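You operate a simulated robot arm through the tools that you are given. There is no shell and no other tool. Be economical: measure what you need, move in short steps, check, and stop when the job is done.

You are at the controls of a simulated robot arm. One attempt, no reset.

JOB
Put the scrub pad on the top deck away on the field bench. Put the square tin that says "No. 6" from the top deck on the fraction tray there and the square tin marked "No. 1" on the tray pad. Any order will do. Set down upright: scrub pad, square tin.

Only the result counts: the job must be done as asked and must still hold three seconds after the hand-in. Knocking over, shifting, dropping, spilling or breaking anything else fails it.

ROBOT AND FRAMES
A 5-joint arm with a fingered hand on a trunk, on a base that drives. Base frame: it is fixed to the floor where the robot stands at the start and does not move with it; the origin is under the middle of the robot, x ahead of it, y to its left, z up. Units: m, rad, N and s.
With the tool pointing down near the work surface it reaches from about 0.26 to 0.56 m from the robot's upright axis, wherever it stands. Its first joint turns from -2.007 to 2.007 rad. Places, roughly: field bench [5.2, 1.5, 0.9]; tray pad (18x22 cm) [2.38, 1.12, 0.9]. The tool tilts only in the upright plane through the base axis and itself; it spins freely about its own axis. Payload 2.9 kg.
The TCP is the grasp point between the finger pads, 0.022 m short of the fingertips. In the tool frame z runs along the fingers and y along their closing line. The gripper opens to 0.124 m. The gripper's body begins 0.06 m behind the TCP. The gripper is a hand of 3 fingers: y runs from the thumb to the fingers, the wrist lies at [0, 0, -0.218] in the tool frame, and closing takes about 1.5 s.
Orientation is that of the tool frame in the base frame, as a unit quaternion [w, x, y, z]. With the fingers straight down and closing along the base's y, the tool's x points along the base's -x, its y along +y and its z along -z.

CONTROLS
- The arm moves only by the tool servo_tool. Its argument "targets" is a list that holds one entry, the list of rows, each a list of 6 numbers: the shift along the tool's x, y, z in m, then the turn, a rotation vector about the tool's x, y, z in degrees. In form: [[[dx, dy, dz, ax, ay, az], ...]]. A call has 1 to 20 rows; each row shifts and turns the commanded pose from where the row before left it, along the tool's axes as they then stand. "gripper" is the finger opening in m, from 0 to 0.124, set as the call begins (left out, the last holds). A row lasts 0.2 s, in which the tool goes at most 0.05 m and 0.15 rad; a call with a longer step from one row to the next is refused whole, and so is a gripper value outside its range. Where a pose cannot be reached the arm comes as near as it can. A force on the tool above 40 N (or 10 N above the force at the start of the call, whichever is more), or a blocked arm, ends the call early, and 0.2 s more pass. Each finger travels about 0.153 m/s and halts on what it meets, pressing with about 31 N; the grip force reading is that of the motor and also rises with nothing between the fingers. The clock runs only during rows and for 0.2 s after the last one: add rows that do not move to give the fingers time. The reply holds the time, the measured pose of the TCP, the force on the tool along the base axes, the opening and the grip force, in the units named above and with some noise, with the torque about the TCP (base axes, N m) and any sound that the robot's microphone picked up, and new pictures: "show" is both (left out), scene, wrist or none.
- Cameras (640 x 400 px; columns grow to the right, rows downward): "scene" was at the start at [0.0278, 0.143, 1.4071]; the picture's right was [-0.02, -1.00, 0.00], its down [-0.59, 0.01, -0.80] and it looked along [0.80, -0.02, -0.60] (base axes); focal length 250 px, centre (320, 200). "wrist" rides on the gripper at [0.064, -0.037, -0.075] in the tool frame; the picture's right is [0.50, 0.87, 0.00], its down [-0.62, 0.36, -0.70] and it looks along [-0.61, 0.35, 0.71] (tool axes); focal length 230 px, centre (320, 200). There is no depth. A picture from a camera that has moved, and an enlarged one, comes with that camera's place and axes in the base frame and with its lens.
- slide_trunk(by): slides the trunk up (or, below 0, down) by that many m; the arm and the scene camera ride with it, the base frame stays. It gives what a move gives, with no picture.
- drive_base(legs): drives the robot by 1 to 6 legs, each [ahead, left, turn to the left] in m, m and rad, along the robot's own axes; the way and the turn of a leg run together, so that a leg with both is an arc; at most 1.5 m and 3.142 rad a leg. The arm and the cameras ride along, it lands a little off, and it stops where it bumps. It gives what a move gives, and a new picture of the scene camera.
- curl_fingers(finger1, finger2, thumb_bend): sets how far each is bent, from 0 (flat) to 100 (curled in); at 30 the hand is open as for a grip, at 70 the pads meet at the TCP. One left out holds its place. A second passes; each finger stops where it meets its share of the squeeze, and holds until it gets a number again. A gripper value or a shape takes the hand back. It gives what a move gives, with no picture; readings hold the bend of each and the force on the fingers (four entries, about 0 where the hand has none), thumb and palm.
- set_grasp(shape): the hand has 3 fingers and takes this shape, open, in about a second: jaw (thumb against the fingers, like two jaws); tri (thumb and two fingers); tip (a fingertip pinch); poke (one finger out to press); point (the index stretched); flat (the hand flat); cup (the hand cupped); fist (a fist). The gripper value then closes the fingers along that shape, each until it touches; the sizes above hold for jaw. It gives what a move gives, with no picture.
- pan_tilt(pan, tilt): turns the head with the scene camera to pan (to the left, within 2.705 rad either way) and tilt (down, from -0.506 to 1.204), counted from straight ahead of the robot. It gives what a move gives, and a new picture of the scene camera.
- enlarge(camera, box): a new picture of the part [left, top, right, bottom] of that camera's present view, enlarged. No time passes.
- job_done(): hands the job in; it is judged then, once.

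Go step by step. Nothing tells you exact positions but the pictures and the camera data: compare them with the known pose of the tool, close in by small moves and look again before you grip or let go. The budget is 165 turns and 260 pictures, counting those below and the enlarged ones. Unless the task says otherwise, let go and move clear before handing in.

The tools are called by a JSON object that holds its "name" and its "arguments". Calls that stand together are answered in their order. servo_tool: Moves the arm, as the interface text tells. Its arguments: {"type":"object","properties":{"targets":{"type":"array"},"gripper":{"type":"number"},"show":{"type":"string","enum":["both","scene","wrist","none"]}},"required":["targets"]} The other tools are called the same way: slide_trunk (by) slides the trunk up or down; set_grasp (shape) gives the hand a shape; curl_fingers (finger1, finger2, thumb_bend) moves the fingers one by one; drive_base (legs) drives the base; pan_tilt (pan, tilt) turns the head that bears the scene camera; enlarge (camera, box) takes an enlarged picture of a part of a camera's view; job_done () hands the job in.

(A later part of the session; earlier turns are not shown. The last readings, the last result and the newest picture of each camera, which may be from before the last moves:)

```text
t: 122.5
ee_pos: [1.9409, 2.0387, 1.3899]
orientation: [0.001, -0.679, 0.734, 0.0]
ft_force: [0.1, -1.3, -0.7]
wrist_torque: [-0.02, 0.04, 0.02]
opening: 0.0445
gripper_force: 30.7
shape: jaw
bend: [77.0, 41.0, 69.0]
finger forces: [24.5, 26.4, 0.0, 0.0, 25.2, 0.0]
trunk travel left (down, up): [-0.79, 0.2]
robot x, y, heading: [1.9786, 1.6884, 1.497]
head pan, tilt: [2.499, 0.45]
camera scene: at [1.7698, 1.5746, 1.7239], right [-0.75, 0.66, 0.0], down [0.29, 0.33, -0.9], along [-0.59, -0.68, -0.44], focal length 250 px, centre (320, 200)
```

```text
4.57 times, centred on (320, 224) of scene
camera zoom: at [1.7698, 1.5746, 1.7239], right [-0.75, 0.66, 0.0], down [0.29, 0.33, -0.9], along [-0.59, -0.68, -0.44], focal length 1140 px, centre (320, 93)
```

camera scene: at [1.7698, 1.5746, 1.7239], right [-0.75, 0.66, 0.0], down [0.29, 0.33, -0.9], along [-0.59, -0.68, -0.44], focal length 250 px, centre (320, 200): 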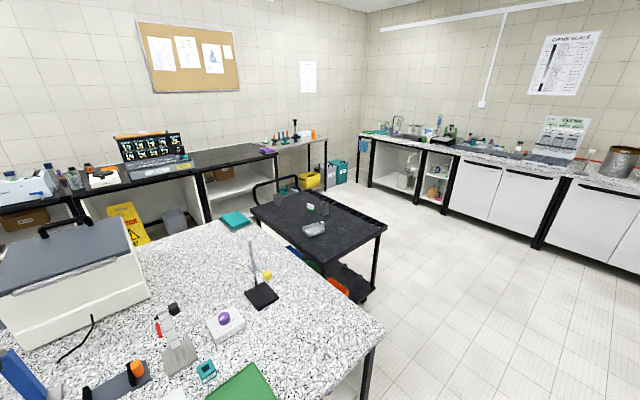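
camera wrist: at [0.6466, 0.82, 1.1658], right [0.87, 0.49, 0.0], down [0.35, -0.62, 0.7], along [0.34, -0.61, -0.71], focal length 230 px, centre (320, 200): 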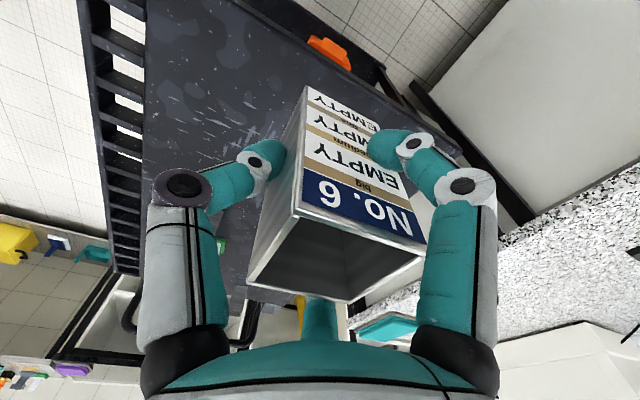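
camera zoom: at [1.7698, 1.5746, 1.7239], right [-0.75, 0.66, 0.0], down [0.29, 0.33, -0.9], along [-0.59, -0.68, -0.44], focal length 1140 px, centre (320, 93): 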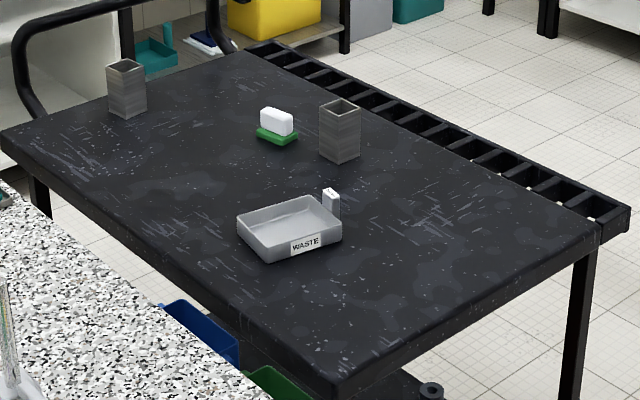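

The teal and purple items are folded cloths. I'll check the farther part of the left bench and the plate once more for any label.

{"name": "drive_base", "arguments": {"legs": [[0, -0.9, 0.07]]}}

{"name": "pan_tilt", "arguments": {"pan": 0.0, "tilt": 0.75}}

{"name": "enlarge", "arguments": {"camera": "scene", "box": [0, 80, 200, 205]}}

{"name": "enlarge", "arguments": {"camera": "scene", "box": [180, 80, 380, 205]}}

{"name": "pan_tilt", "arguments": {"pan": -0.9, "tilt": 0.6}}

```text
t: 127.2
ee_pos: [2.8167, 1.9989, 1.3894]
orientation: [0.0, -0.705, 0.709, 0.0]
ft_force: [-0.2, 0.8, -0.4]
wrist_torque: [-0.01, 0.0, 0.03]
opening: 0.0439
gripper_force: 30.8
shape: jaw
bend: [77.0, 41.0, 69.0]
finger forces: [24.5, 26.3, 0.0, 0.1, 25.2, 0.0]
trunk travel left (down, up): [-0.79, 0.2]
robot x, y, heading: [2.8823, 1.6533, 1.561]
head pan, tilt: [2.499, 0.45]
camera scene: at [2.6786, 1.5228, 1.7239], right [-0.8, 0.6, 0.0], down [0.26, 0.35, -0.9], along [-0.54, -0.72, -0.44], focal length 250 px, centre (320, 200)
```

scene: 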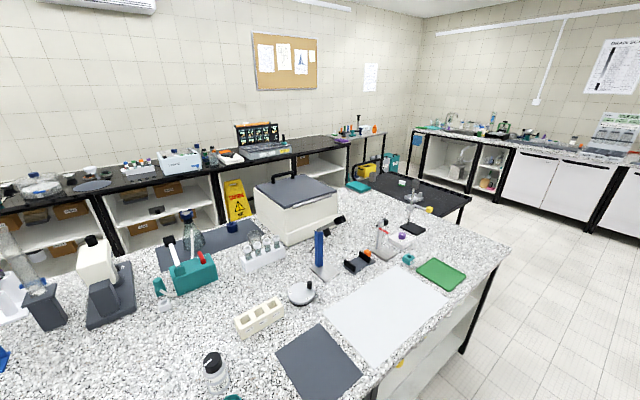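

```text
t: 129.5
ee_pos: [2.8168, 1.998, 1.3896]
orientation: [0.001, -0.705, 0.709, 0.0]
ft_force: [-0.1, 0.2, -0.4]
wrist_torque: [0.03, 0.0, 0.03]
opening: 0.0441
gripper_force: 31.0
shape: jaw
bend: [77.0, 41.0, 69.0]
finger forces: [24.5, 26.2, 0.0, 0.1, 25.2, 0.0]
trunk travel left (down, up): [-0.79, 0.2]
robot x, y, heading: [2.8815, 1.6553, 1.568]
head pan, tilt: [0.0, 0.75]
camera scene: at [2.7345, 1.679, 1.6975], right [1.0, -0.01, 0.0], down [0.0, -0.68, -0.73], along [0.0, 0.73, -0.68], focal length 250 px, centre (320, 200)
```

scene: 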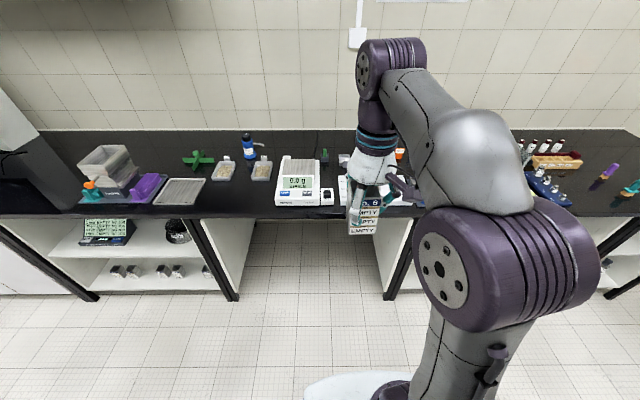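

```text
3.20 times, centred on (100, 142) of scene
camera zoom: at [2.7345, 1.679, 1.6975], right [1.0, -0.01, 0.0], down [0.0, -0.68, -0.73], along [0.0, 0.73, -0.68], focal length 798 px, centre (1024, 384)
```

zoom: 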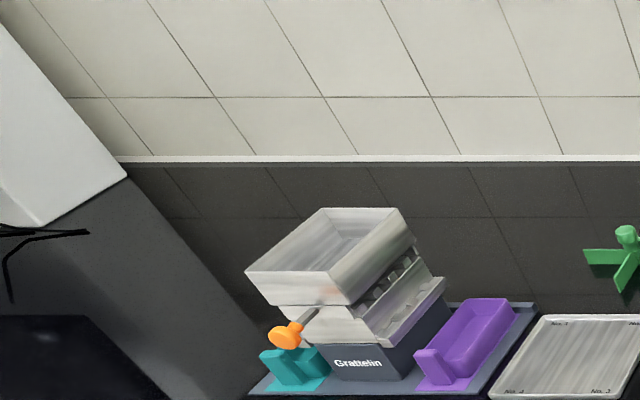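

```text
3.20 times, centred on (280, 142) of scene
camera zoom: at [2.7345, 1.679, 1.6975], right [1.0, -0.01, 0.0], down [0.0, -0.68, -0.73], along [0.0, 0.73, -0.68], focal length 798 px, centre (448, 384)
```

zoom: 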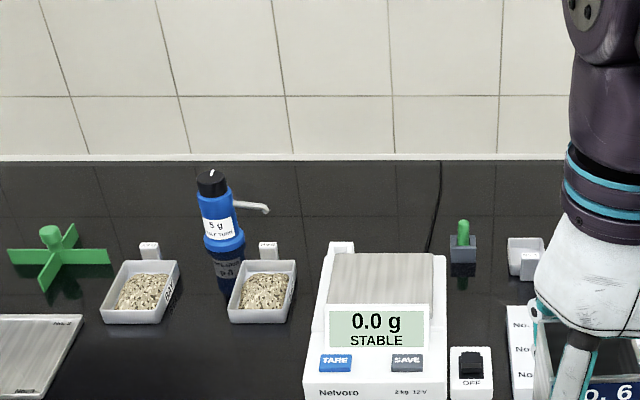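

```text
t: 130.7
ee_pos: [2.8157, 1.9981, 1.391]
orientation: [0.0, -0.705, 0.71, 0.0]
ft_force: [0.8, -0.3, -1.5]
wrist_torque: [-0.02, -0.01, -0.01]
opening: 0.0437
gripper_force: 31.0
shape: jaw
bend: [77.0, 41.0, 69.0]
finger forces: [24.5, 26.3, 0.0, 0.1, 25.3, 0.0]
trunk travel left (down, up): [-0.79, 0.2]
robot x, y, heading: [2.8781, 1.6527, 1.563]
head pan, tilt: [-0.901, 0.6]
camera scene: at [2.8036, 1.6507, 1.7103], right [0.62, -0.79, 0.0], down [-0.44, -0.35, -0.82], along [0.65, 0.51, -0.57], focal length 250 px, centre (320, 200)
```

scene: 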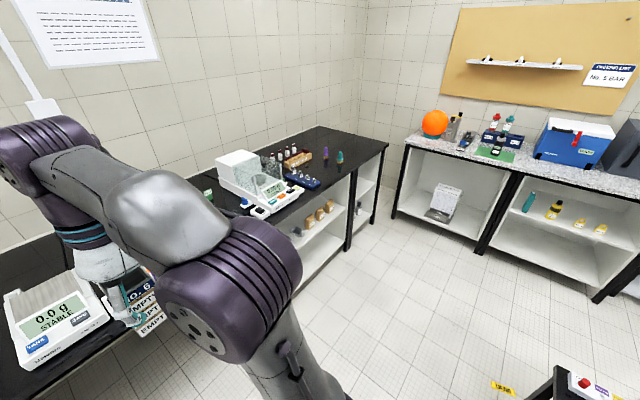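

Nothing is labelled "fraction" there. I'll go around to the cart's right side, where I can check No. 1's label and survey the right bench on the way.

{"name": "drive_base", "arguments": {"legs": [[0, 0, -1.565], [-1.5, 0, 0], [-1.5, 0, 0], [0, -1.15, 0], [0, -1.2, 0]]}}

{"name": "pan_tilt", "arguments": {"pan": -0.7, "tilt": 0.55}}

{"name": "enlarge", "arguments": {"camera": "scene", "box": [0, 60, 320, 260]}}

```text
t: 159.9
ee_pos: [0.187, -0.6285, 1.3898]
orientation: [0.0, 0.021, 1.0, 0.0]
ft_force: [-0.1, -0.6, -0.7]
wrist_torque: [0.0, 0.0, -0.01]
opening: 0.044
gripper_force: 30.6
shape: jaw
bend: [77.0, 41.0, 69.0]
finger forces: [24.4, 26.2, 0.0, 0.1, 25.2, 0.0]
trunk travel left (down, up): [-0.79, 0.2]
robot x, y, heading: [-0.1585, -0.677, -0.04]
head pan, tilt: [-0.901, 0.6]
camera scene: at [-0.1584, -0.6019, 1.7103], right [-0.81, -0.59, 0.0], down [-0.33, 0.46, -0.83], along [0.48, -0.67, -0.56], focal length 250 px, centre (320, 200)
```

scene: 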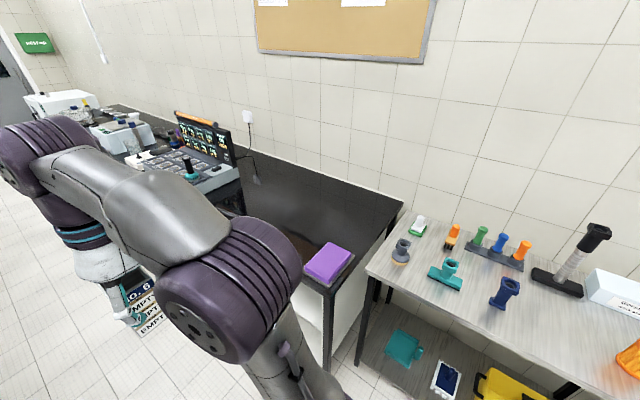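

```text
t: 160.6
ee_pos: [0.1875, -0.6281, 1.3905]
orientation: [0.0, 0.022, 1.0, 0.0]
ft_force: [-0.2, -0.1, -0.1]
wrist_torque: [-0.02, -0.02, -0.01]
opening: 0.0437
gripper_force: 31.5
shape: jaw
bend: [77.0, 41.0, 69.0]
finger forces: [24.3, 26.4, 0.1, 0.0, 25.2, 0.0]
trunk travel left (down, up): [-0.79, 0.2]
robot x, y, heading: [-0.1575, -0.6791, -0.037]
head pan, tilt: [-0.7, 0.55]
camera scene: at [-0.1442, -0.5912, 1.7148], right [-0.68, -0.74, 0.0], down [-0.38, 0.35, -0.85], along [0.63, -0.58, -0.52], focal length 250 px, centre (320, 200)
```

scene: 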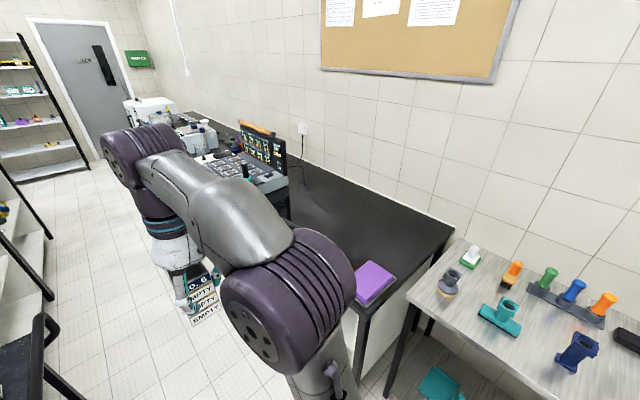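

```text
2.00 times, centred on (160, 160) of scene
camera zoom: at [-0.1442, -0.5912, 1.7148], right [-0.68, -0.74, 0.0], down [-0.38, 0.35, -0.85], along [0.63, -0.58, -0.52], focal length 499 px, centre (640, 280)
```

zoom: 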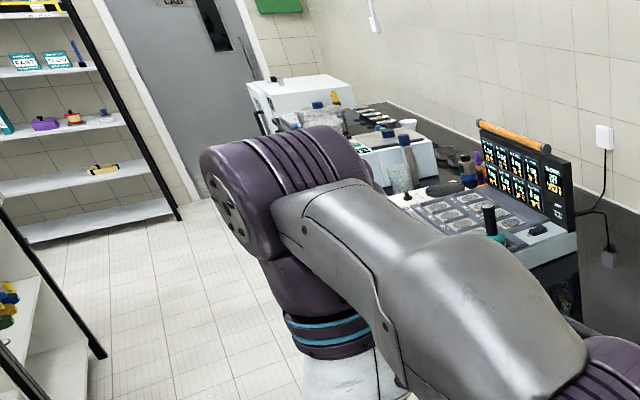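

I'll go ahead alongside the cart's right end to read the third tin and see more of the right bench.

{"name": "drive_base", "arguments": {"legs": [[0.97, 0, 0.04]]}}

{"name": "pan_tilt", "arguments": {"pan": 1.3, "tilt": 0.85}}

{"name": "pan_tilt", "arguments": {"pan": 0.35, "tilt": 0.5}}

```text
t: 165.7
ee_pos: [1.1536, -0.6408, 1.3902]
orientation: [0.0, 0.005, 1.0, 0.0]
ft_force: [0.4, 0.3, -1.2]
wrist_torque: [-0.01, -0.01, -0.02]
opening: 0.0441
gripper_force: 31.2
shape: jaw
bend: [77.0, 41.0, 69.0]
finger forces: [24.4, 26.4, 0.0, 0.0, 25.3, 0.0]
trunk travel left (down, up): [-0.79, 0.2]
robot x, y, heading: [0.8116, -0.7001, -0.003]
head pan, tilt: [-0.7, 0.55]
camera scene: at [0.8204, -0.6154, 1.7149], right [-0.65, -0.76, 0.0], down [-0.4, 0.34, -0.85], along [0.65, -0.55, -0.52], focal length 250 px, centre (320, 200)
```

scene: 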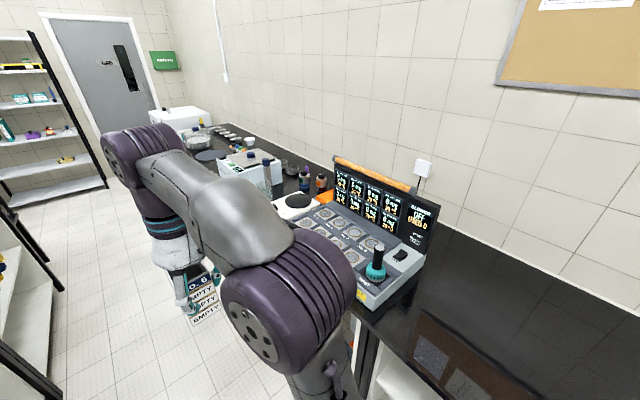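

```text
t: 167.6
ee_pos: [1.1536, -0.6413, 1.3898]
orientation: [0.0, 0.004, 1.0, 0.0]
ft_force: [1.1, 0.4, -1.2]
wrist_torque: [0.01, 0.0, 0.03]
opening: 0.044
gripper_force: 30.9
shape: jaw
bend: [77.0, 41.0, 69.0]
finger forces: [24.4, 26.4, 0.0, 0.1, 25.2, 0.0]
trunk travel left (down, up): [-0.79, 0.2]
robot x, y, heading: [0.8073, -0.7053, -0.005]
head pan, tilt: [1.3, 0.85]
camera scene: at [0.7738, -0.4818, 1.6894], right [0.96, -0.28, 0.0], down [-0.21, -0.72, -0.66], along [0.18, 0.63, -0.75], focal length 250 px, centre (320, 200)
```

scene: 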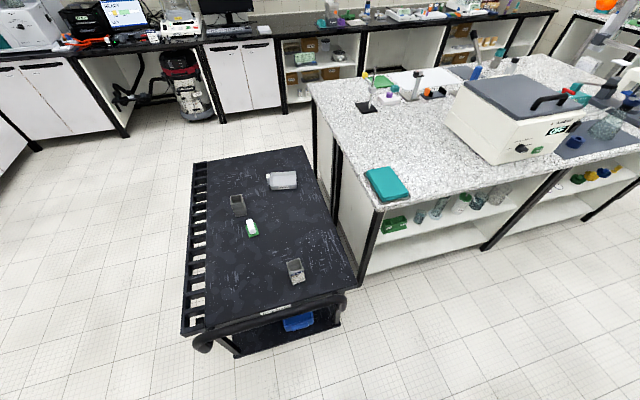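

```text
t: 168.8
ee_pos: [1.1536, -0.6406, 1.3906]
orientation: [0.0, 0.004, 1.0, 0.0]
ft_force: [-0.2, -0.4, -1.0]
wrist_torque: [-0.03, -0.02, -0.01]
opening: 0.0443
gripper_force: 30.6
shape: jaw
bend: [77.0, 41.0, 69.0]
finger forces: [24.5, 26.2, 0.0, 0.1, 25.3, 0.1]
trunk travel left (down, up): [-0.79, 0.2]
robot x, y, heading: [0.8095, -0.7018, -0.008]
head pan, tilt: [0.351, 0.499]
camera scene: at [0.8379, -0.5263, 1.7194], right [0.34, -0.94, 0.0], down [-0.45, -0.16, -0.88], along [0.83, 0.3, -0.48], focal length 250 px, centre (320, 200)
```

scene: 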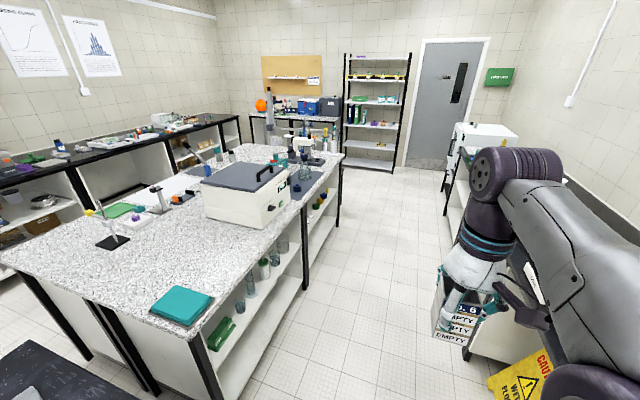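

I'll read the label of the third tin, facing me on the cart's right end, and zoom in on the far right bench.

{"name": "pan_tilt", "arguments": {"pan": 1.4, "tilt": 0.85}}

{"name": "enlarge", "arguments": {"camera": "scene", "box": [240, 190, 400, 290]}}

{"name": "pan_tilt", "arguments": {"pan": -0.5, "tilt": 0.5}}

{"name": "enlarge", "arguments": {"camera": "scene", "box": [150, 80, 350, 205]}}

```text
t: 170.1
ee_pos: [1.1531, -0.641, 1.3898]
orientation: [0.001, 0.005, 1.0, 0.0]
ft_force: [0.7, 0.5, -0.2]
wrist_torque: [0.01, -0.01, -0.03]
opening: 0.0439
gripper_force: 31.0
shape: jaw
bend: [77.0, 41.0, 69.0]
finger forces: [24.5, 26.3, 0.1, 0.0, 25.2, 0.0]
trunk travel left (down, up): [-0.79, 0.2]
robot x, y, heading: [0.8072, -0.7018, -0.008]
head pan, tilt: [1.4, 0.85]
camera scene: at [0.7662, -0.48, 1.6895], right [0.98, -0.18, 0.0], down [-0.13, -0.74, -0.66], along [0.12, 0.65, -0.75], focal length 250 px, centre (320, 200)
```

scene: 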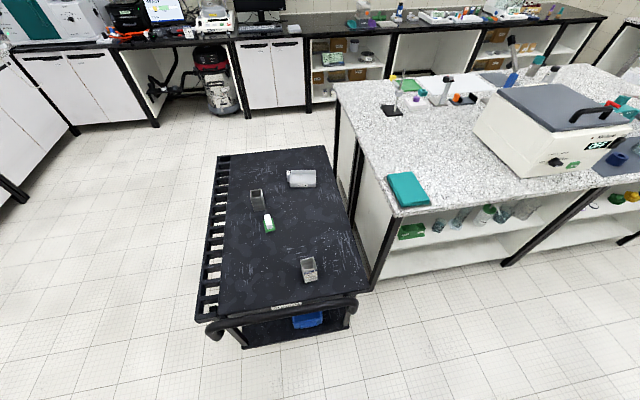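

```text
4.00 times, centred on (320, 240) of scene
camera zoom: at [0.7662, -0.48, 1.6895], right [0.98, -0.18, 0.0], down [-0.13, -0.74, -0.66], along [0.12, 0.65, -0.75], focal length 998 px, centre (320, 40)
```

zoom: 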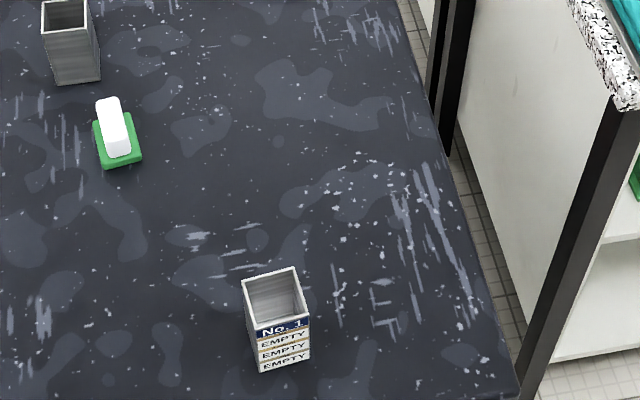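

```text
t: 172.0
ee_pos: [1.1542, -0.6396, 1.3905]
orientation: [0.001, 0.003, 1.0, 0.0]
ft_force: [0.3, 0.3, -1.2]
wrist_torque: [-0.02, 0.0, 0.02]
opening: 0.0439
gripper_force: 30.9
shape: jaw
bend: [77.0, 41.0, 69.0]
finger forces: [24.4, 26.4, 0.0, 0.1, 25.2, 0.0]
trunk travel left (down, up): [-0.79, 0.2]
robot x, y, heading: [0.8062, -0.7043, -0.005]
head pan, tilt: [-0.499, 0.499]
camera scene: at [0.8318, -0.6011, 1.7194], right [-0.49, -0.87, 0.0], down [-0.42, 0.23, -0.88], along [0.77, -0.43, -0.48], focal length 250 px, centre (320, 200)
```

scene: 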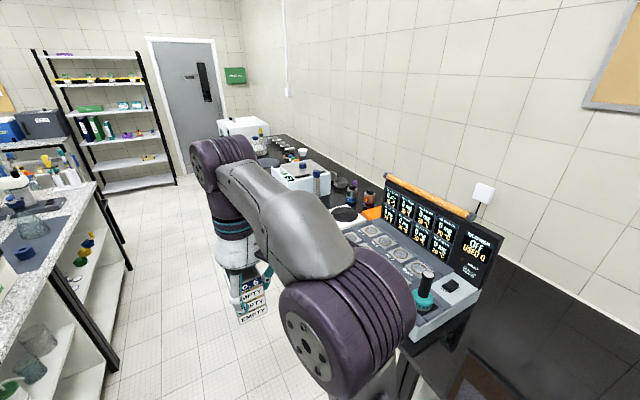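

```text
3.20 times, centred on (250, 142) of scene
camera zoom: at [0.8318, -0.6011, 1.7194], right [-0.49, -0.87, 0.0], down [-0.42, 0.23, -0.88], along [0.77, -0.43, -0.48], focal length 798 px, centre (544, 384)
```

zoom: 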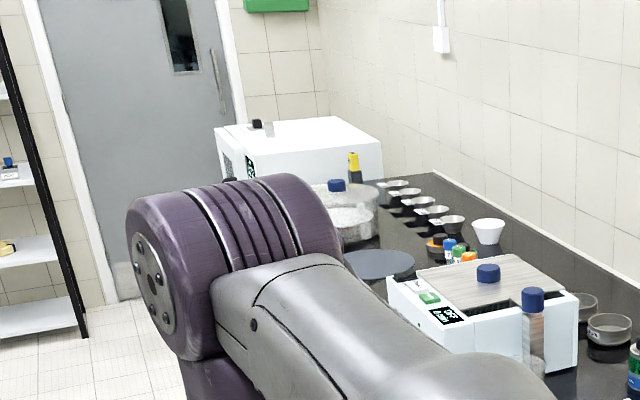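

The third tin is No. 1, confirmed. On the rear bench I noticed a compartment tray (BAY/BAR/...) with a status board reading EMPTY like the tins. I'll drive over to read it.

{"name": "drive_base", "arguments": {"legs": [[-1.0, 0, 0], [0, 1.0, 0], [0, 0.9, 0], [-0.4, 0, 0], [0, 0, 3.14]]}}

{"name": "pan_tilt", "arguments": {"pan": 0.0, "tilt": 0.6}}

{"name": "enlarge", "arguments": {"camera": "scene", "box": [160, 60, 400, 210]}}

```text
t: 195.6
ee_pos: [-0.9276, 1.1426, 1.3908]
orientation: [0.0, 1.0, -0.018, 0.0]
ft_force: [-0.3, 0.2, -1.4]
wrist_torque: [0.01, 0.0, -0.01]
opening: 0.0436
gripper_force: 30.9
shape: jaw
bend: [77.0, 41.0, 69.0]
finger forces: [24.0, 26.1, 0.1, 0.0, 25.0, 0.0]
trunk travel left (down, up): [-0.79, 0.2]
robot x, y, heading: [-0.5831, 1.1996, 3.106]
head pan, tilt: [-0.499, 0.499]
camera scene: at [-0.6076, 1.0945, 1.7194], right [0.51, 0.86, 0.0], down [0.41, -0.24, -0.88], along [-0.75, 0.45, -0.48], focal length 250 px, centre (320, 200)
```

scene: 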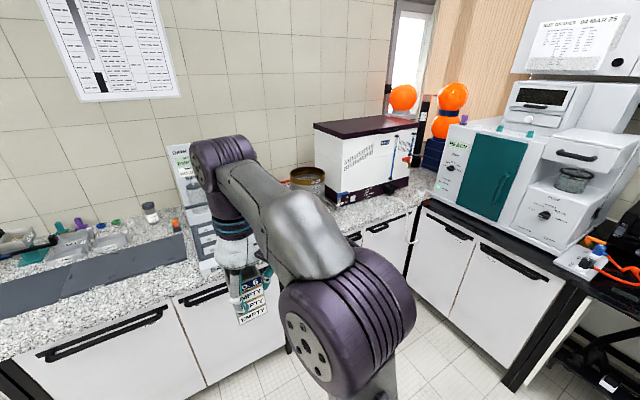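

```text
t: 196.5
ee_pos: [-0.9284, 1.143, 1.3897]
orientation: [-0.001, 1.0, -0.018, 0.0]
ft_force: [-1.0, 0.1, -1.3]
wrist_torque: [0.01, 0.01, -0.02]
opening: 0.0438
gripper_force: 30.8
shape: jaw
bend: [77.0, 41.0, 69.0]
finger forces: [24.1, 26.1, 0.1, 0.0, 25.1, 0.0]
trunk travel left (down, up): [-0.79, 0.2]
robot x, y, heading: [-0.5839, 1.1947, 3.106]
head pan, tilt: [0.0, 0.6]
camera scene: at [-0.6177, 1.0514, 1.7104], right [0.04, 1.0, 0.0], down [0.56, -0.02, -0.83], along [-0.82, 0.03, -0.56], focal length 250 px, centre (320, 200)
```

scene: 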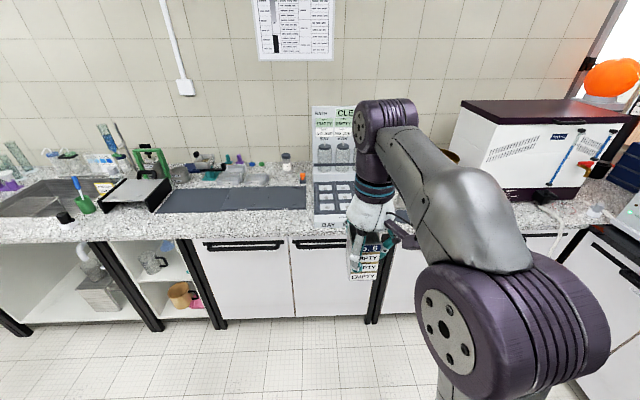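

```text
2.67 times, centred on (280, 135) of scene
camera zoom: at [-0.6177, 1.0514, 1.7104], right [0.04, 1.0, 0.0], down [0.56, -0.02, -0.83], along [-0.82, 0.03, -0.56], focal length 665 px, centre (427, 373)
```

zoom: 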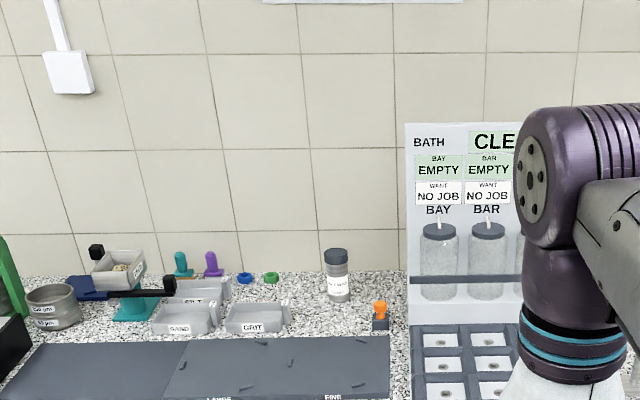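

There are trays labelled SILT, SAND and GRIT, and a dark slab labelled "LARGE … FINE" on the rear bench. I'll zoom in.

{"name": "enlarge", "arguments": {"camera": "scene", "box": [150, 140, 320, 246]}}

{"name": "enlarge", "arguments": {"camera": "scene", "box": [0, 110, 200, 235]}}

{"name": "enlarge", "arguments": {"camera": "scene", "box": [300, 100, 380, 240]}}

```text
3.76 times, centred on (235, 193) of scene
camera zoom: at [-0.6177, 1.0514, 1.7104], right [0.04, 1.0, 0.0], down [0.56, -0.02, -0.83], along [-0.82, 0.03, -0.56], focal length 939 px, centre (640, 226)
```

zoom: 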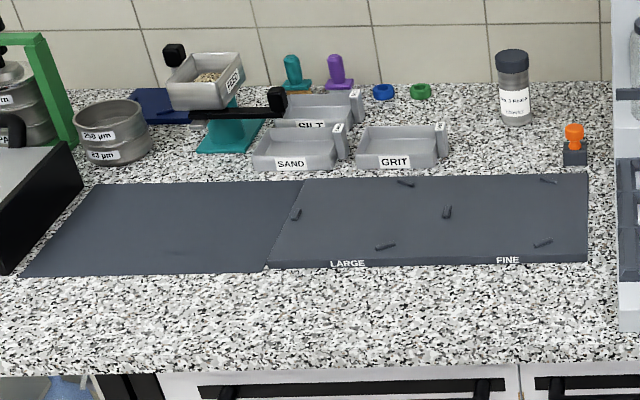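

```text
3.20 times, centred on (100, 172) of scene
camera zoom: at [-0.6177, 1.0514, 1.7104], right [0.04, 1.0, 0.0], down [0.56, -0.02, -0.83], along [-0.82, 0.03, -0.56], focal length 798 px, centre (1024, 288)
```

zoom: 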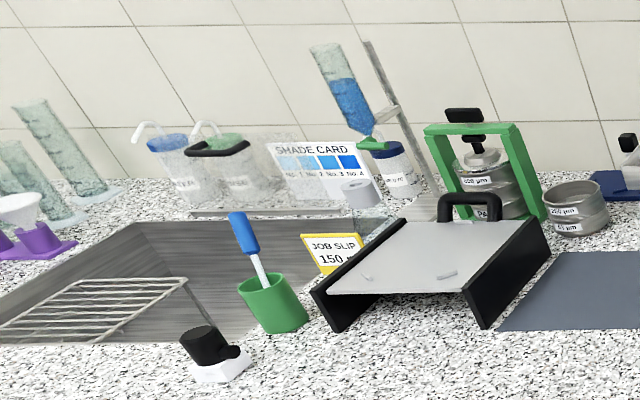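

```text
2.86 times, centred on (340, 170) of scene
camera zoom: at [-0.6177, 1.0514, 1.7104], right [0.04, 1.0, 0.0], down [0.56, -0.02, -0.83], along [-0.82, 0.03, -0.56], focal length 713 px, centre (263, 286)
```

zoom: 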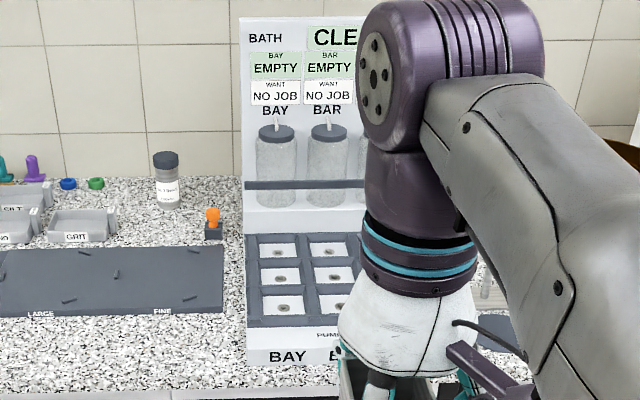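

This is the sediment-sorting bench, with no tray named "fraction" either. The wording "there" most naturally means on the field bench, so I'll return there and take a closer look at the grey metal tray at its back.

{"name": "drive_base", "arguments": {"legs": [[0, 0, -3.106], [0, 0.6, 0], [1.5, 0, 0], [1.5, 0, 0], [1.5, 0, 0], [0.5, 0.05, 0]]}}

{"name": "pan_tilt", "arguments": {"pan": 0.0, "tilt": 0.9}}

{"name": "enlarge", "arguments": {"camera": "scene", "box": [240, 70, 400, 170]}}

```text
t: 230.9
ee_pos: [4.7763, 1.8963, 1.3902]
orientation: [0.0, 0.013, 1.0, 0.0]
ft_force: [-0.8, -0.5, -1.0]
wrist_torque: [-0.03, 0.0, -0.03]
opening: 0.0436
gripper_force: 30.7
shape: jaw
bend: [77.0, 42.0, 69.0]
finger forces: [23.7, 26.1, 0.0, 0.0, 25.1, 0.0]
trunk travel left (down, up): [-0.79, 0.2]
robot x, y, heading: [4.4327, 1.8413, -0.021]
head pan, tilt: [0.0, 0.6]
camera scene: at [4.4642, 1.9846, 1.7103], right [-0.02, -1.0, 0.0], down [-0.56, 0.01, -0.83], along [0.82, -0.02, -0.56], focal length 250 px, centre (320, 200)
```

scene: 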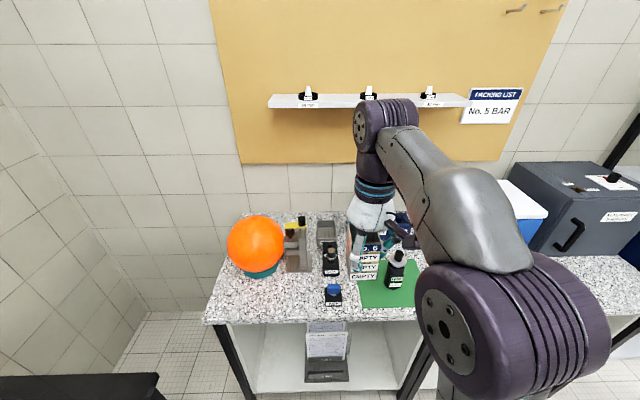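

```text
t: 231.7
ee_pos: [4.7753, 1.8954, 1.3902]
orientation: [0.001, 0.012, 1.0, 0.0]
ft_force: [-0.8, 0.1, -0.2]
wrist_torque: [0.02, -0.03, -0.02]
opening: 0.0434
gripper_force: 31.0
shape: jaw
bend: [77.0, 42.0, 69.0]
finger forces: [23.7, 26.1, 0.0, 0.0, 25.1, 0.0]
trunk travel left (down, up): [-0.79, 0.2]
robot x, y, heading: [4.4314, 1.8387, -0.027]
head pan, tilt: [0.0, 0.901]
camera scene: at [4.4514, 1.9849, 1.6856], right [-0.02, -1.0, 0.0], down [-0.78, 0.02, -0.62], along [0.62, -0.01, -0.78], focal length 250 px, centre (320, 200)
```

scene: 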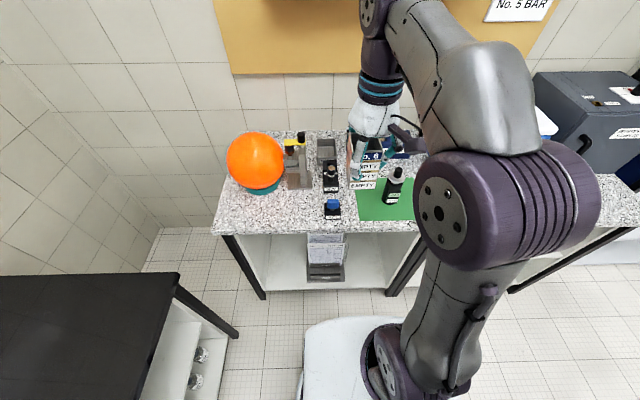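

```text
4.00 times, centred on (320, 120) of scene
camera zoom: at [4.4514, 1.9849, 1.6856], right [-0.02, -1.0, 0.0], down [-0.78, 0.02, -0.62], along [0.62, -0.01, -0.78], focal length 998 px, centre (320, 520)
```

zoom: 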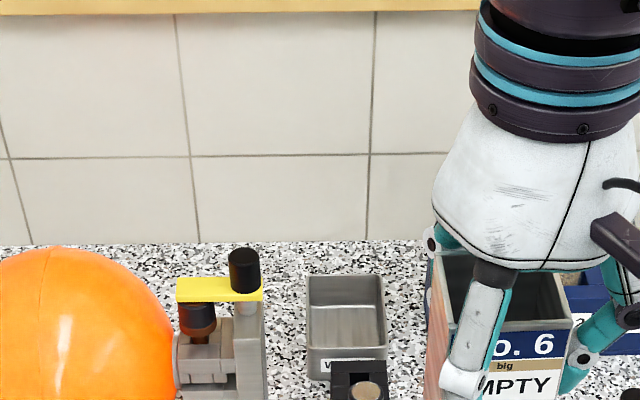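

The grey box has a label on its front starting with "W" or "V". I'll zoom in further.

{"name": "enlarge", "arguments": {"camera": "scene", "box": [308, 130, 348, 182]}}

{"name": "drive_base", "arguments": {"legs": [[0, 0.2, 0]]}}

{"name": "enlarge", "arguments": {"camera": "scene", "box": [320, 110, 420, 200]}}

```text
7.69 times, centred on (328, 156) of scene
camera zoom: at [4.4514, 1.9849, 1.6856], right [-0.02, -1.0, 0.0], down [-0.78, 0.02, -0.62], along [0.62, -0.01, -0.78], focal length 1919 px, centre (258, 538)
```

zoom: 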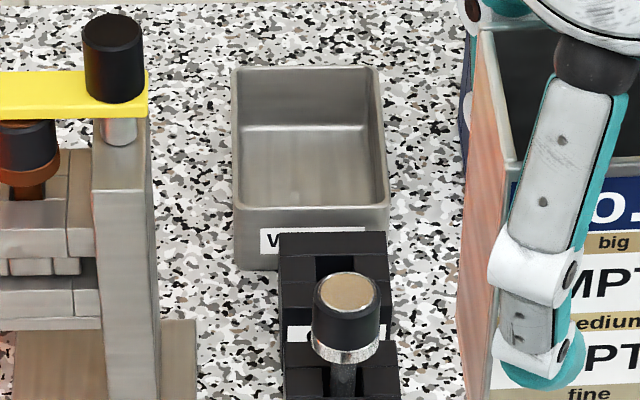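

```text
t: 233.3
ee_pos: [4.7805, 2.0977, 1.3899]
orientation: [0.0, 0.011, 1.0, 0.0]
ft_force: [0.4, 0.6, -0.9]
wrist_torque: [0.0, 0.0, -0.02]
opening: 0.0434
gripper_force: 30.4
shape: jaw
bend: [77.0, 42.0, 69.0]
finger forces: [23.7, 26.1, 0.0, 0.1, 25.1, 0.0]
trunk travel left (down, up): [-0.79, 0.2]
robot x, y, heading: [4.4352, 2.0401, -0.022]
head pan, tilt: [0.0, 0.901]
camera scene: at [4.4557, 2.1847, 1.6856], right [-0.02, -1.0, 0.0], down [-0.78, 0.02, -0.62], along [0.62, -0.01, -0.78], focal length 250 px, centre (320, 200)
```

scene: 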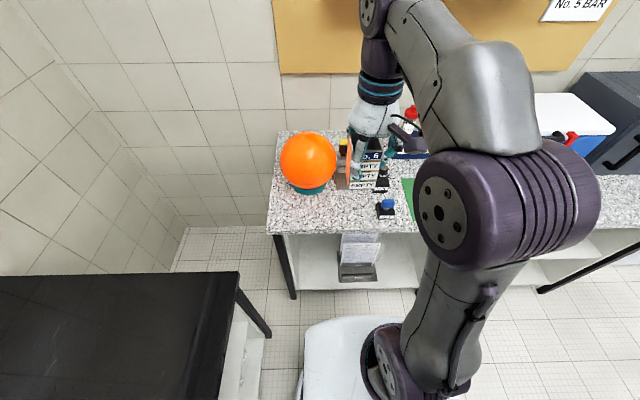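

```text
4.44 times, centred on (370, 155) of scene
camera zoom: at [4.4557, 2.1847, 1.6856], right [-0.02, -1.0, 0.0], down [-0.78, 0.02, -0.62], along [0.62, -0.01, -0.78], focal length 1109 px, centre (98, 400)
```

zoom: 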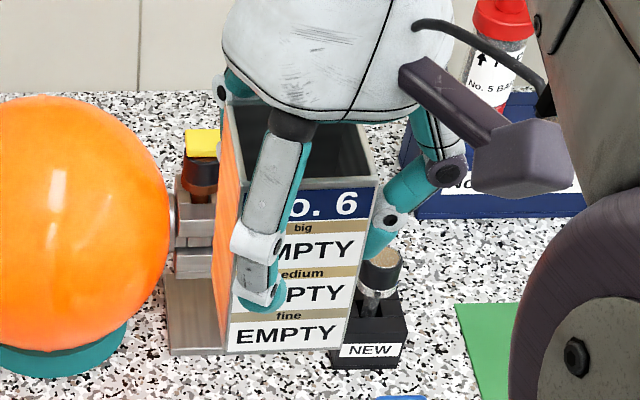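

That box is a waste bin ("W…"), so it isn't the one. I'll check the end of the left bench, with its brown tray, from here.

{"name": "pan_tilt", "arguments": {"pan": 2.3, "tilt": 0.75}}

{"name": "enlarge", "arguments": {"camera": "scene", "box": [200, 60, 440, 210]}}

```text
t: 235.4
ee_pos: [4.78, 2.0971, 1.3903]
orientation: [-0.001, 0.011, 1.0, 0.0]
ft_force: [0.0, -0.1, -0.7]
wrist_torque: [-0.01, -0.02, -0.04]
opening: 0.0434
gripper_force: 30.7
shape: jaw
bend: [77.0, 42.0, 69.0]
finger forces: [23.7, 26.1, 0.0, 0.1, 25.2, 0.0]
trunk travel left (down, up): [-0.79, 0.2]
robot x, y, heading: [4.4371, 2.0396, -0.022]
head pan, tilt: [2.3, 0.75]
camera scene: at [4.3264, 2.2494, 1.6975], right [0.76, 0.65, 0.0], down [0.44, -0.52, -0.73], along [-0.48, 0.56, -0.68], focal length 250 px, centre (320, 200)
```

scene: 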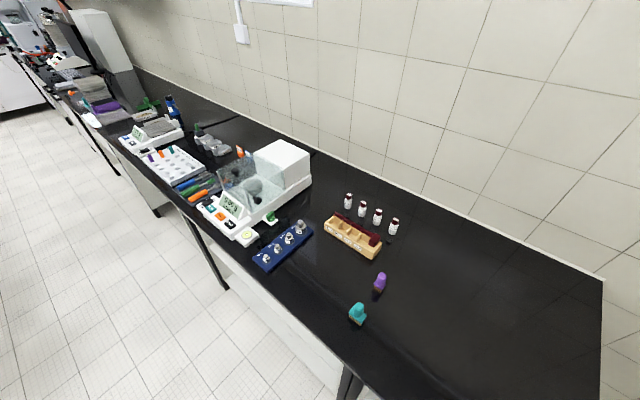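

```text
2.67 times, centred on (320, 135) of scene
camera zoom: at [4.3264, 2.2494, 1.6975], right [0.76, 0.65, 0.0], down [0.44, -0.52, -0.73], along [-0.48, 0.56, -0.68], focal length 665 px, centre (320, 373)
```

zoom: 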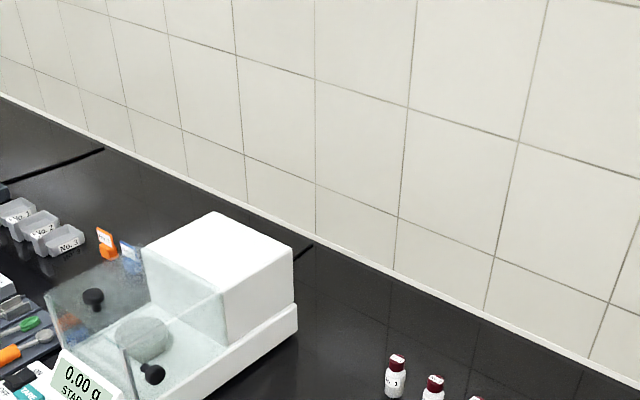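

Only weights and bottles there. Remaining candidates are the green tray on the island and the "LARGE … FINE" slab on the rear bench. I'll look at both from close up, starting with the green tray.

{"name": "drive_base", "arguments": {"legs": [[-0.3, -0.25, 0.02], [-1.3, 0, 0], [-1.25, 0, 0]]}}

{"name": "pan_tilt", "arguments": {"pan": -1.3, "tilt": 1.0}}

{"name": "enlarge", "arguments": {"camera": "scene", "box": [160, 60, 480, 260]}}

```text
t: 249.8
ee_pos: [1.9502, 1.8914, 1.3901]
orientation: [0.001, 0.025, 1.0, 0.0]
ft_force: [-0.2, -0.5, -1.1]
wrist_torque: [-0.01, 0.0, 0.01]
opening: 0.0432
gripper_force: 31.1
shape: jaw
bend: [77.0, 42.0, 69.0]
finger forces: [23.8, 26.1, 0.0, 0.1, 25.0, 0.0]
trunk travel left (down, up): [-0.79, 0.2]
robot x, y, heading: [1.6058, 1.845, -0.053]
head pan, tilt: [2.3, 0.75]
camera scene: at [1.5004, 2.0556, 1.6975], right [0.78, 0.63, 0.0], down [0.43, -0.53, -0.73], along [-0.46, 0.57, -0.68], focal length 250 px, centre (320, 200)
```

scene: 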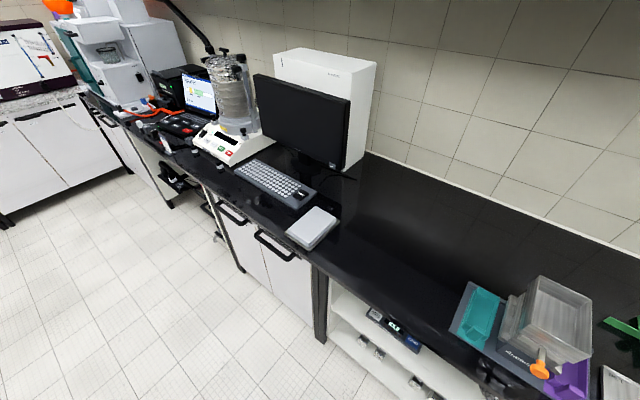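

```text
t: 252.8
ee_pos: [1.9502, 1.8918, 1.3899]
orientation: [0.0, 0.024, 1.0, 0.0]
ft_force: [0.1, -0.5, -0.6]
wrist_torque: [0.03, 0.02, 0.0]
opening: 0.0435
gripper_force: 31.2
shape: jaw
bend: [77.0, 42.0, 69.0]
finger forces: [23.8, 26.1, 0.0, 0.0, 25.0, 0.0]
trunk travel left (down, up): [-0.79, 0.2]
robot x, y, heading: [1.6042, 1.8428, -0.051]
head pan, tilt: [-1.3, 1.0]
camera scene: at [1.5681, 1.9234, 1.6783], right [-0.98, -0.22, 0.0], down [-0.19, 0.82, -0.54], along [0.12, -0.53, -0.84], focal length 250 px, centre (320, 200)
```

scene: 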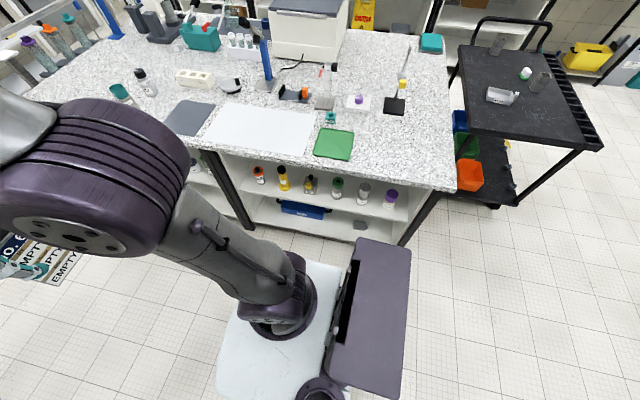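

```text
2.00 times, centred on (320, 160) of scene
camera zoom: at [1.5681, 1.9234, 1.6783], right [-0.98, -0.22, 0.0], down [-0.19, 0.82, -0.54], along [0.12, -0.53, -0.84], focal length 499 px, centre (320, 280)
```

zoom: 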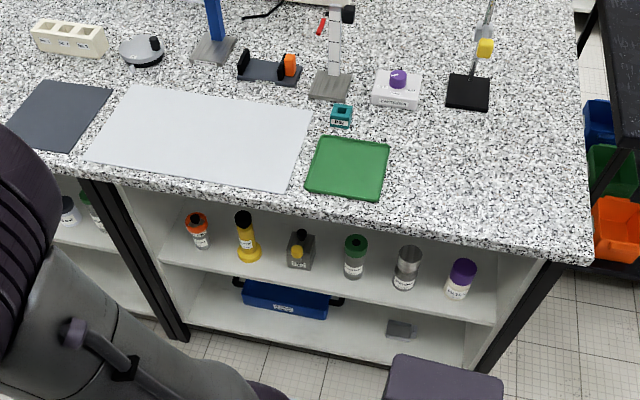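

The green tray bears no marking. Now I'll take a closer look at the slab on the rear bench.

{"name": "drive_base", "arguments": {"legs": [[-1.2, 0, 0.05], [-1.2, 0, 0], [0, -0.85, 0], [0, 0, 3.14]]}}

{"name": "pan_tilt", "arguments": {"pan": 0.1, "tilt": 0.7}}

{"name": "enlarge", "arguments": {"camera": "scene", "box": [180, 100, 340, 200]}}

```text
t: 276.0
ee_pos: [-1.153, 1.0097, 1.3894]
orientation: [0.001, 1.0, 0.001, 0.0]
ft_force: [0.0, -0.2, -1.9]
wrist_torque: [-0.02, -0.01, -0.01]
opening: 0.0433
gripper_force: 31.5
shape: jaw
bend: [77.0, 42.0, 69.0]
finger forces: [23.5, 25.8, 0.0, 0.0, 25.1, 0.1]
trunk travel left (down, up): [-0.79, 0.2]
robot x, y, heading: [-0.8128, 1.0771, -3.142]
head pan, tilt: [-1.3, 1.0]
camera scene: at [-0.769, 0.9967, 1.6783], right [0.96, 0.27, 0.0], down [0.23, -0.81, -0.54], along [-0.15, 0.52, -0.84], focal length 250 px, centre (320, 200)
```

scene: 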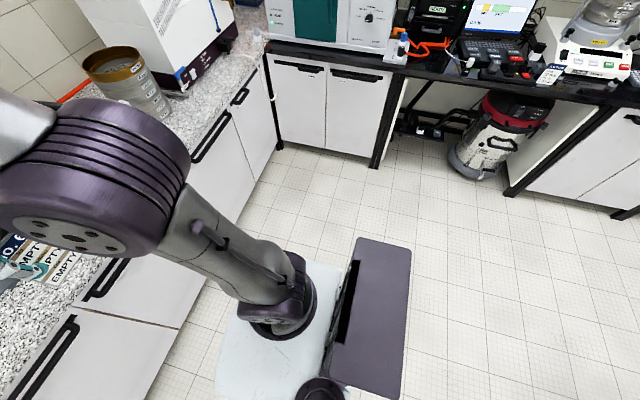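

```text
t: 277.6
ee_pos: [-1.1523, 1.0075, 1.3906]
orientation: [0.0, 1.0, 0.001, 0.0]
ft_force: [-0.5, -0.1, -0.5]
wrist_torque: [-0.01, 0.04, -0.01]
opening: 0.0429
gripper_force: 31.5
shape: jaw
bend: [77.0, 42.0, 69.0]
finger forces: [23.4, 25.9, 0.0, 0.0, 25.0, 0.1]
trunk travel left (down, up): [-0.79, 0.2]
robot x, y, heading: [-0.81, 1.0731, -3.143]
head pan, tilt: [0.099, 0.7]
camera scene: at [-0.8348, 0.921, 1.7017], right [-0.1, 0.99, 0.0], down [0.64, 0.07, -0.76], along [-0.76, -0.08, -0.64], focal length 250 px, centre (320, 200)
```

scene: 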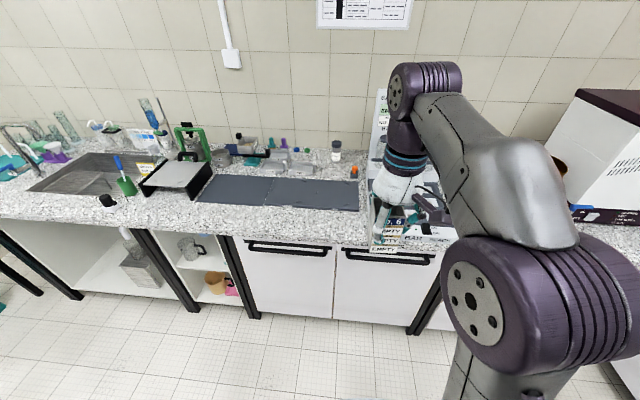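

```text
4.00 times, centred on (260, 150) of scene
camera zoom: at [-0.8348, 0.921, 1.7017], right [-0.1, 0.99, 0.0], down [0.64, 0.07, -0.76], along [-0.76, -0.08, -0.64], focal length 998 px, centre (560, 400)
```

zoom: 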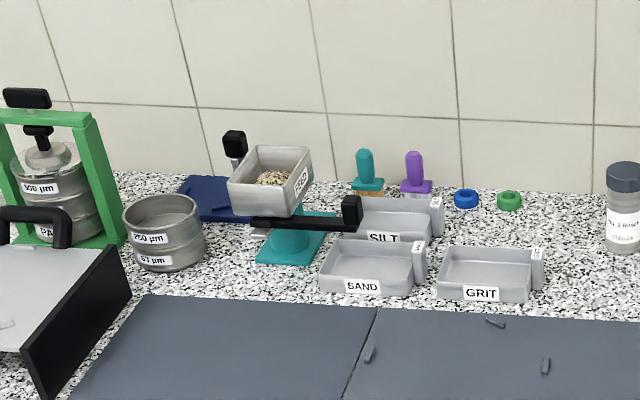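

This clears it up: the labelled trays here (SAND, GRIT, SILT) are one family of fraction trays, and the WASTE tray on the top deck is the same kind. "The fraction tray there" is therefore that tray on the top deck, right beside the tins. I'll go back to the cart's left side.

{"name": "drive_base", "arguments": {"legs": [[0, 0, 1.57], [-0.2, 0, 0], [0, 1.5, 0], [0, 0.05, 0]]}}

{"name": "pan_tilt", "arguments": {"pan": 0.4, "tilt": 1.1}}

```text
t: 290.4
ee_pos: [0.7684, 0.932, 1.3902]
orientation: [0.002, 0.709, 0.705, 0.001]
ft_force: [0.4, -0.3, -1.2]
wrist_torque: [0.01, 0.0, -0.01]
opening: 0.0433
gripper_force: 31.1
shape: jaw
bend: [77.0, 42.0, 69.0]
finger forces: [23.5, 26.1, 0.0, 0.0, 25.0, 0.0]
trunk travel left (down, up): [-0.79, 0.2]
robot x, y, heading: [0.7071, 1.2757, -1.576]
head pan, tilt: [0.099, 0.7]
camera scene: at [0.86, 1.2504, 1.7018], right [-1.0, -0.09, 0.0], down [-0.06, 0.64, -0.76], along [0.07, -0.76, -0.64], focal length 250 px, centre (320, 200)
```

scene: 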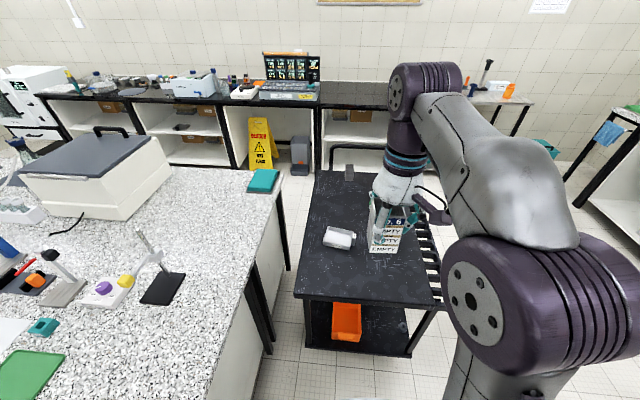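

```text
t: 291.3
ee_pos: [0.7698, 0.9325, 1.3906]
orientation: [0.0, 0.71, 0.704, 0.0]
ft_force: [-1.7, -0.4, -0.3]
wrist_torque: [0.02, 0.01, -0.02]
opening: 0.0432
gripper_force: 31.3
shape: jaw
bend: [77.0, 42.0, 69.0]
finger forces: [23.5, 26.1, 0.0, 0.0, 25.0, 0.0]
trunk travel left (down, up): [-0.79, 0.2]
robot x, y, heading: [0.7059, 1.2747, -1.578]
head pan, tilt: [0.4, 1.1]
camera scene: at [0.8768, 1.2767, 1.6719], right [-0.92, -0.38, 0.0], down [-0.34, 0.82, -0.45], along [0.17, -0.42, -0.89], focal length 250 px, centre (320, 200)
```

scene: 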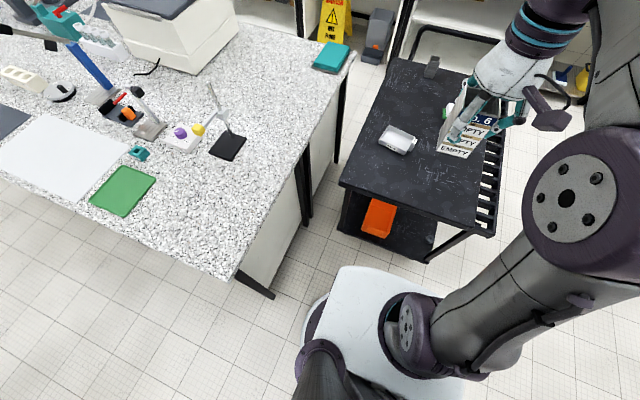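

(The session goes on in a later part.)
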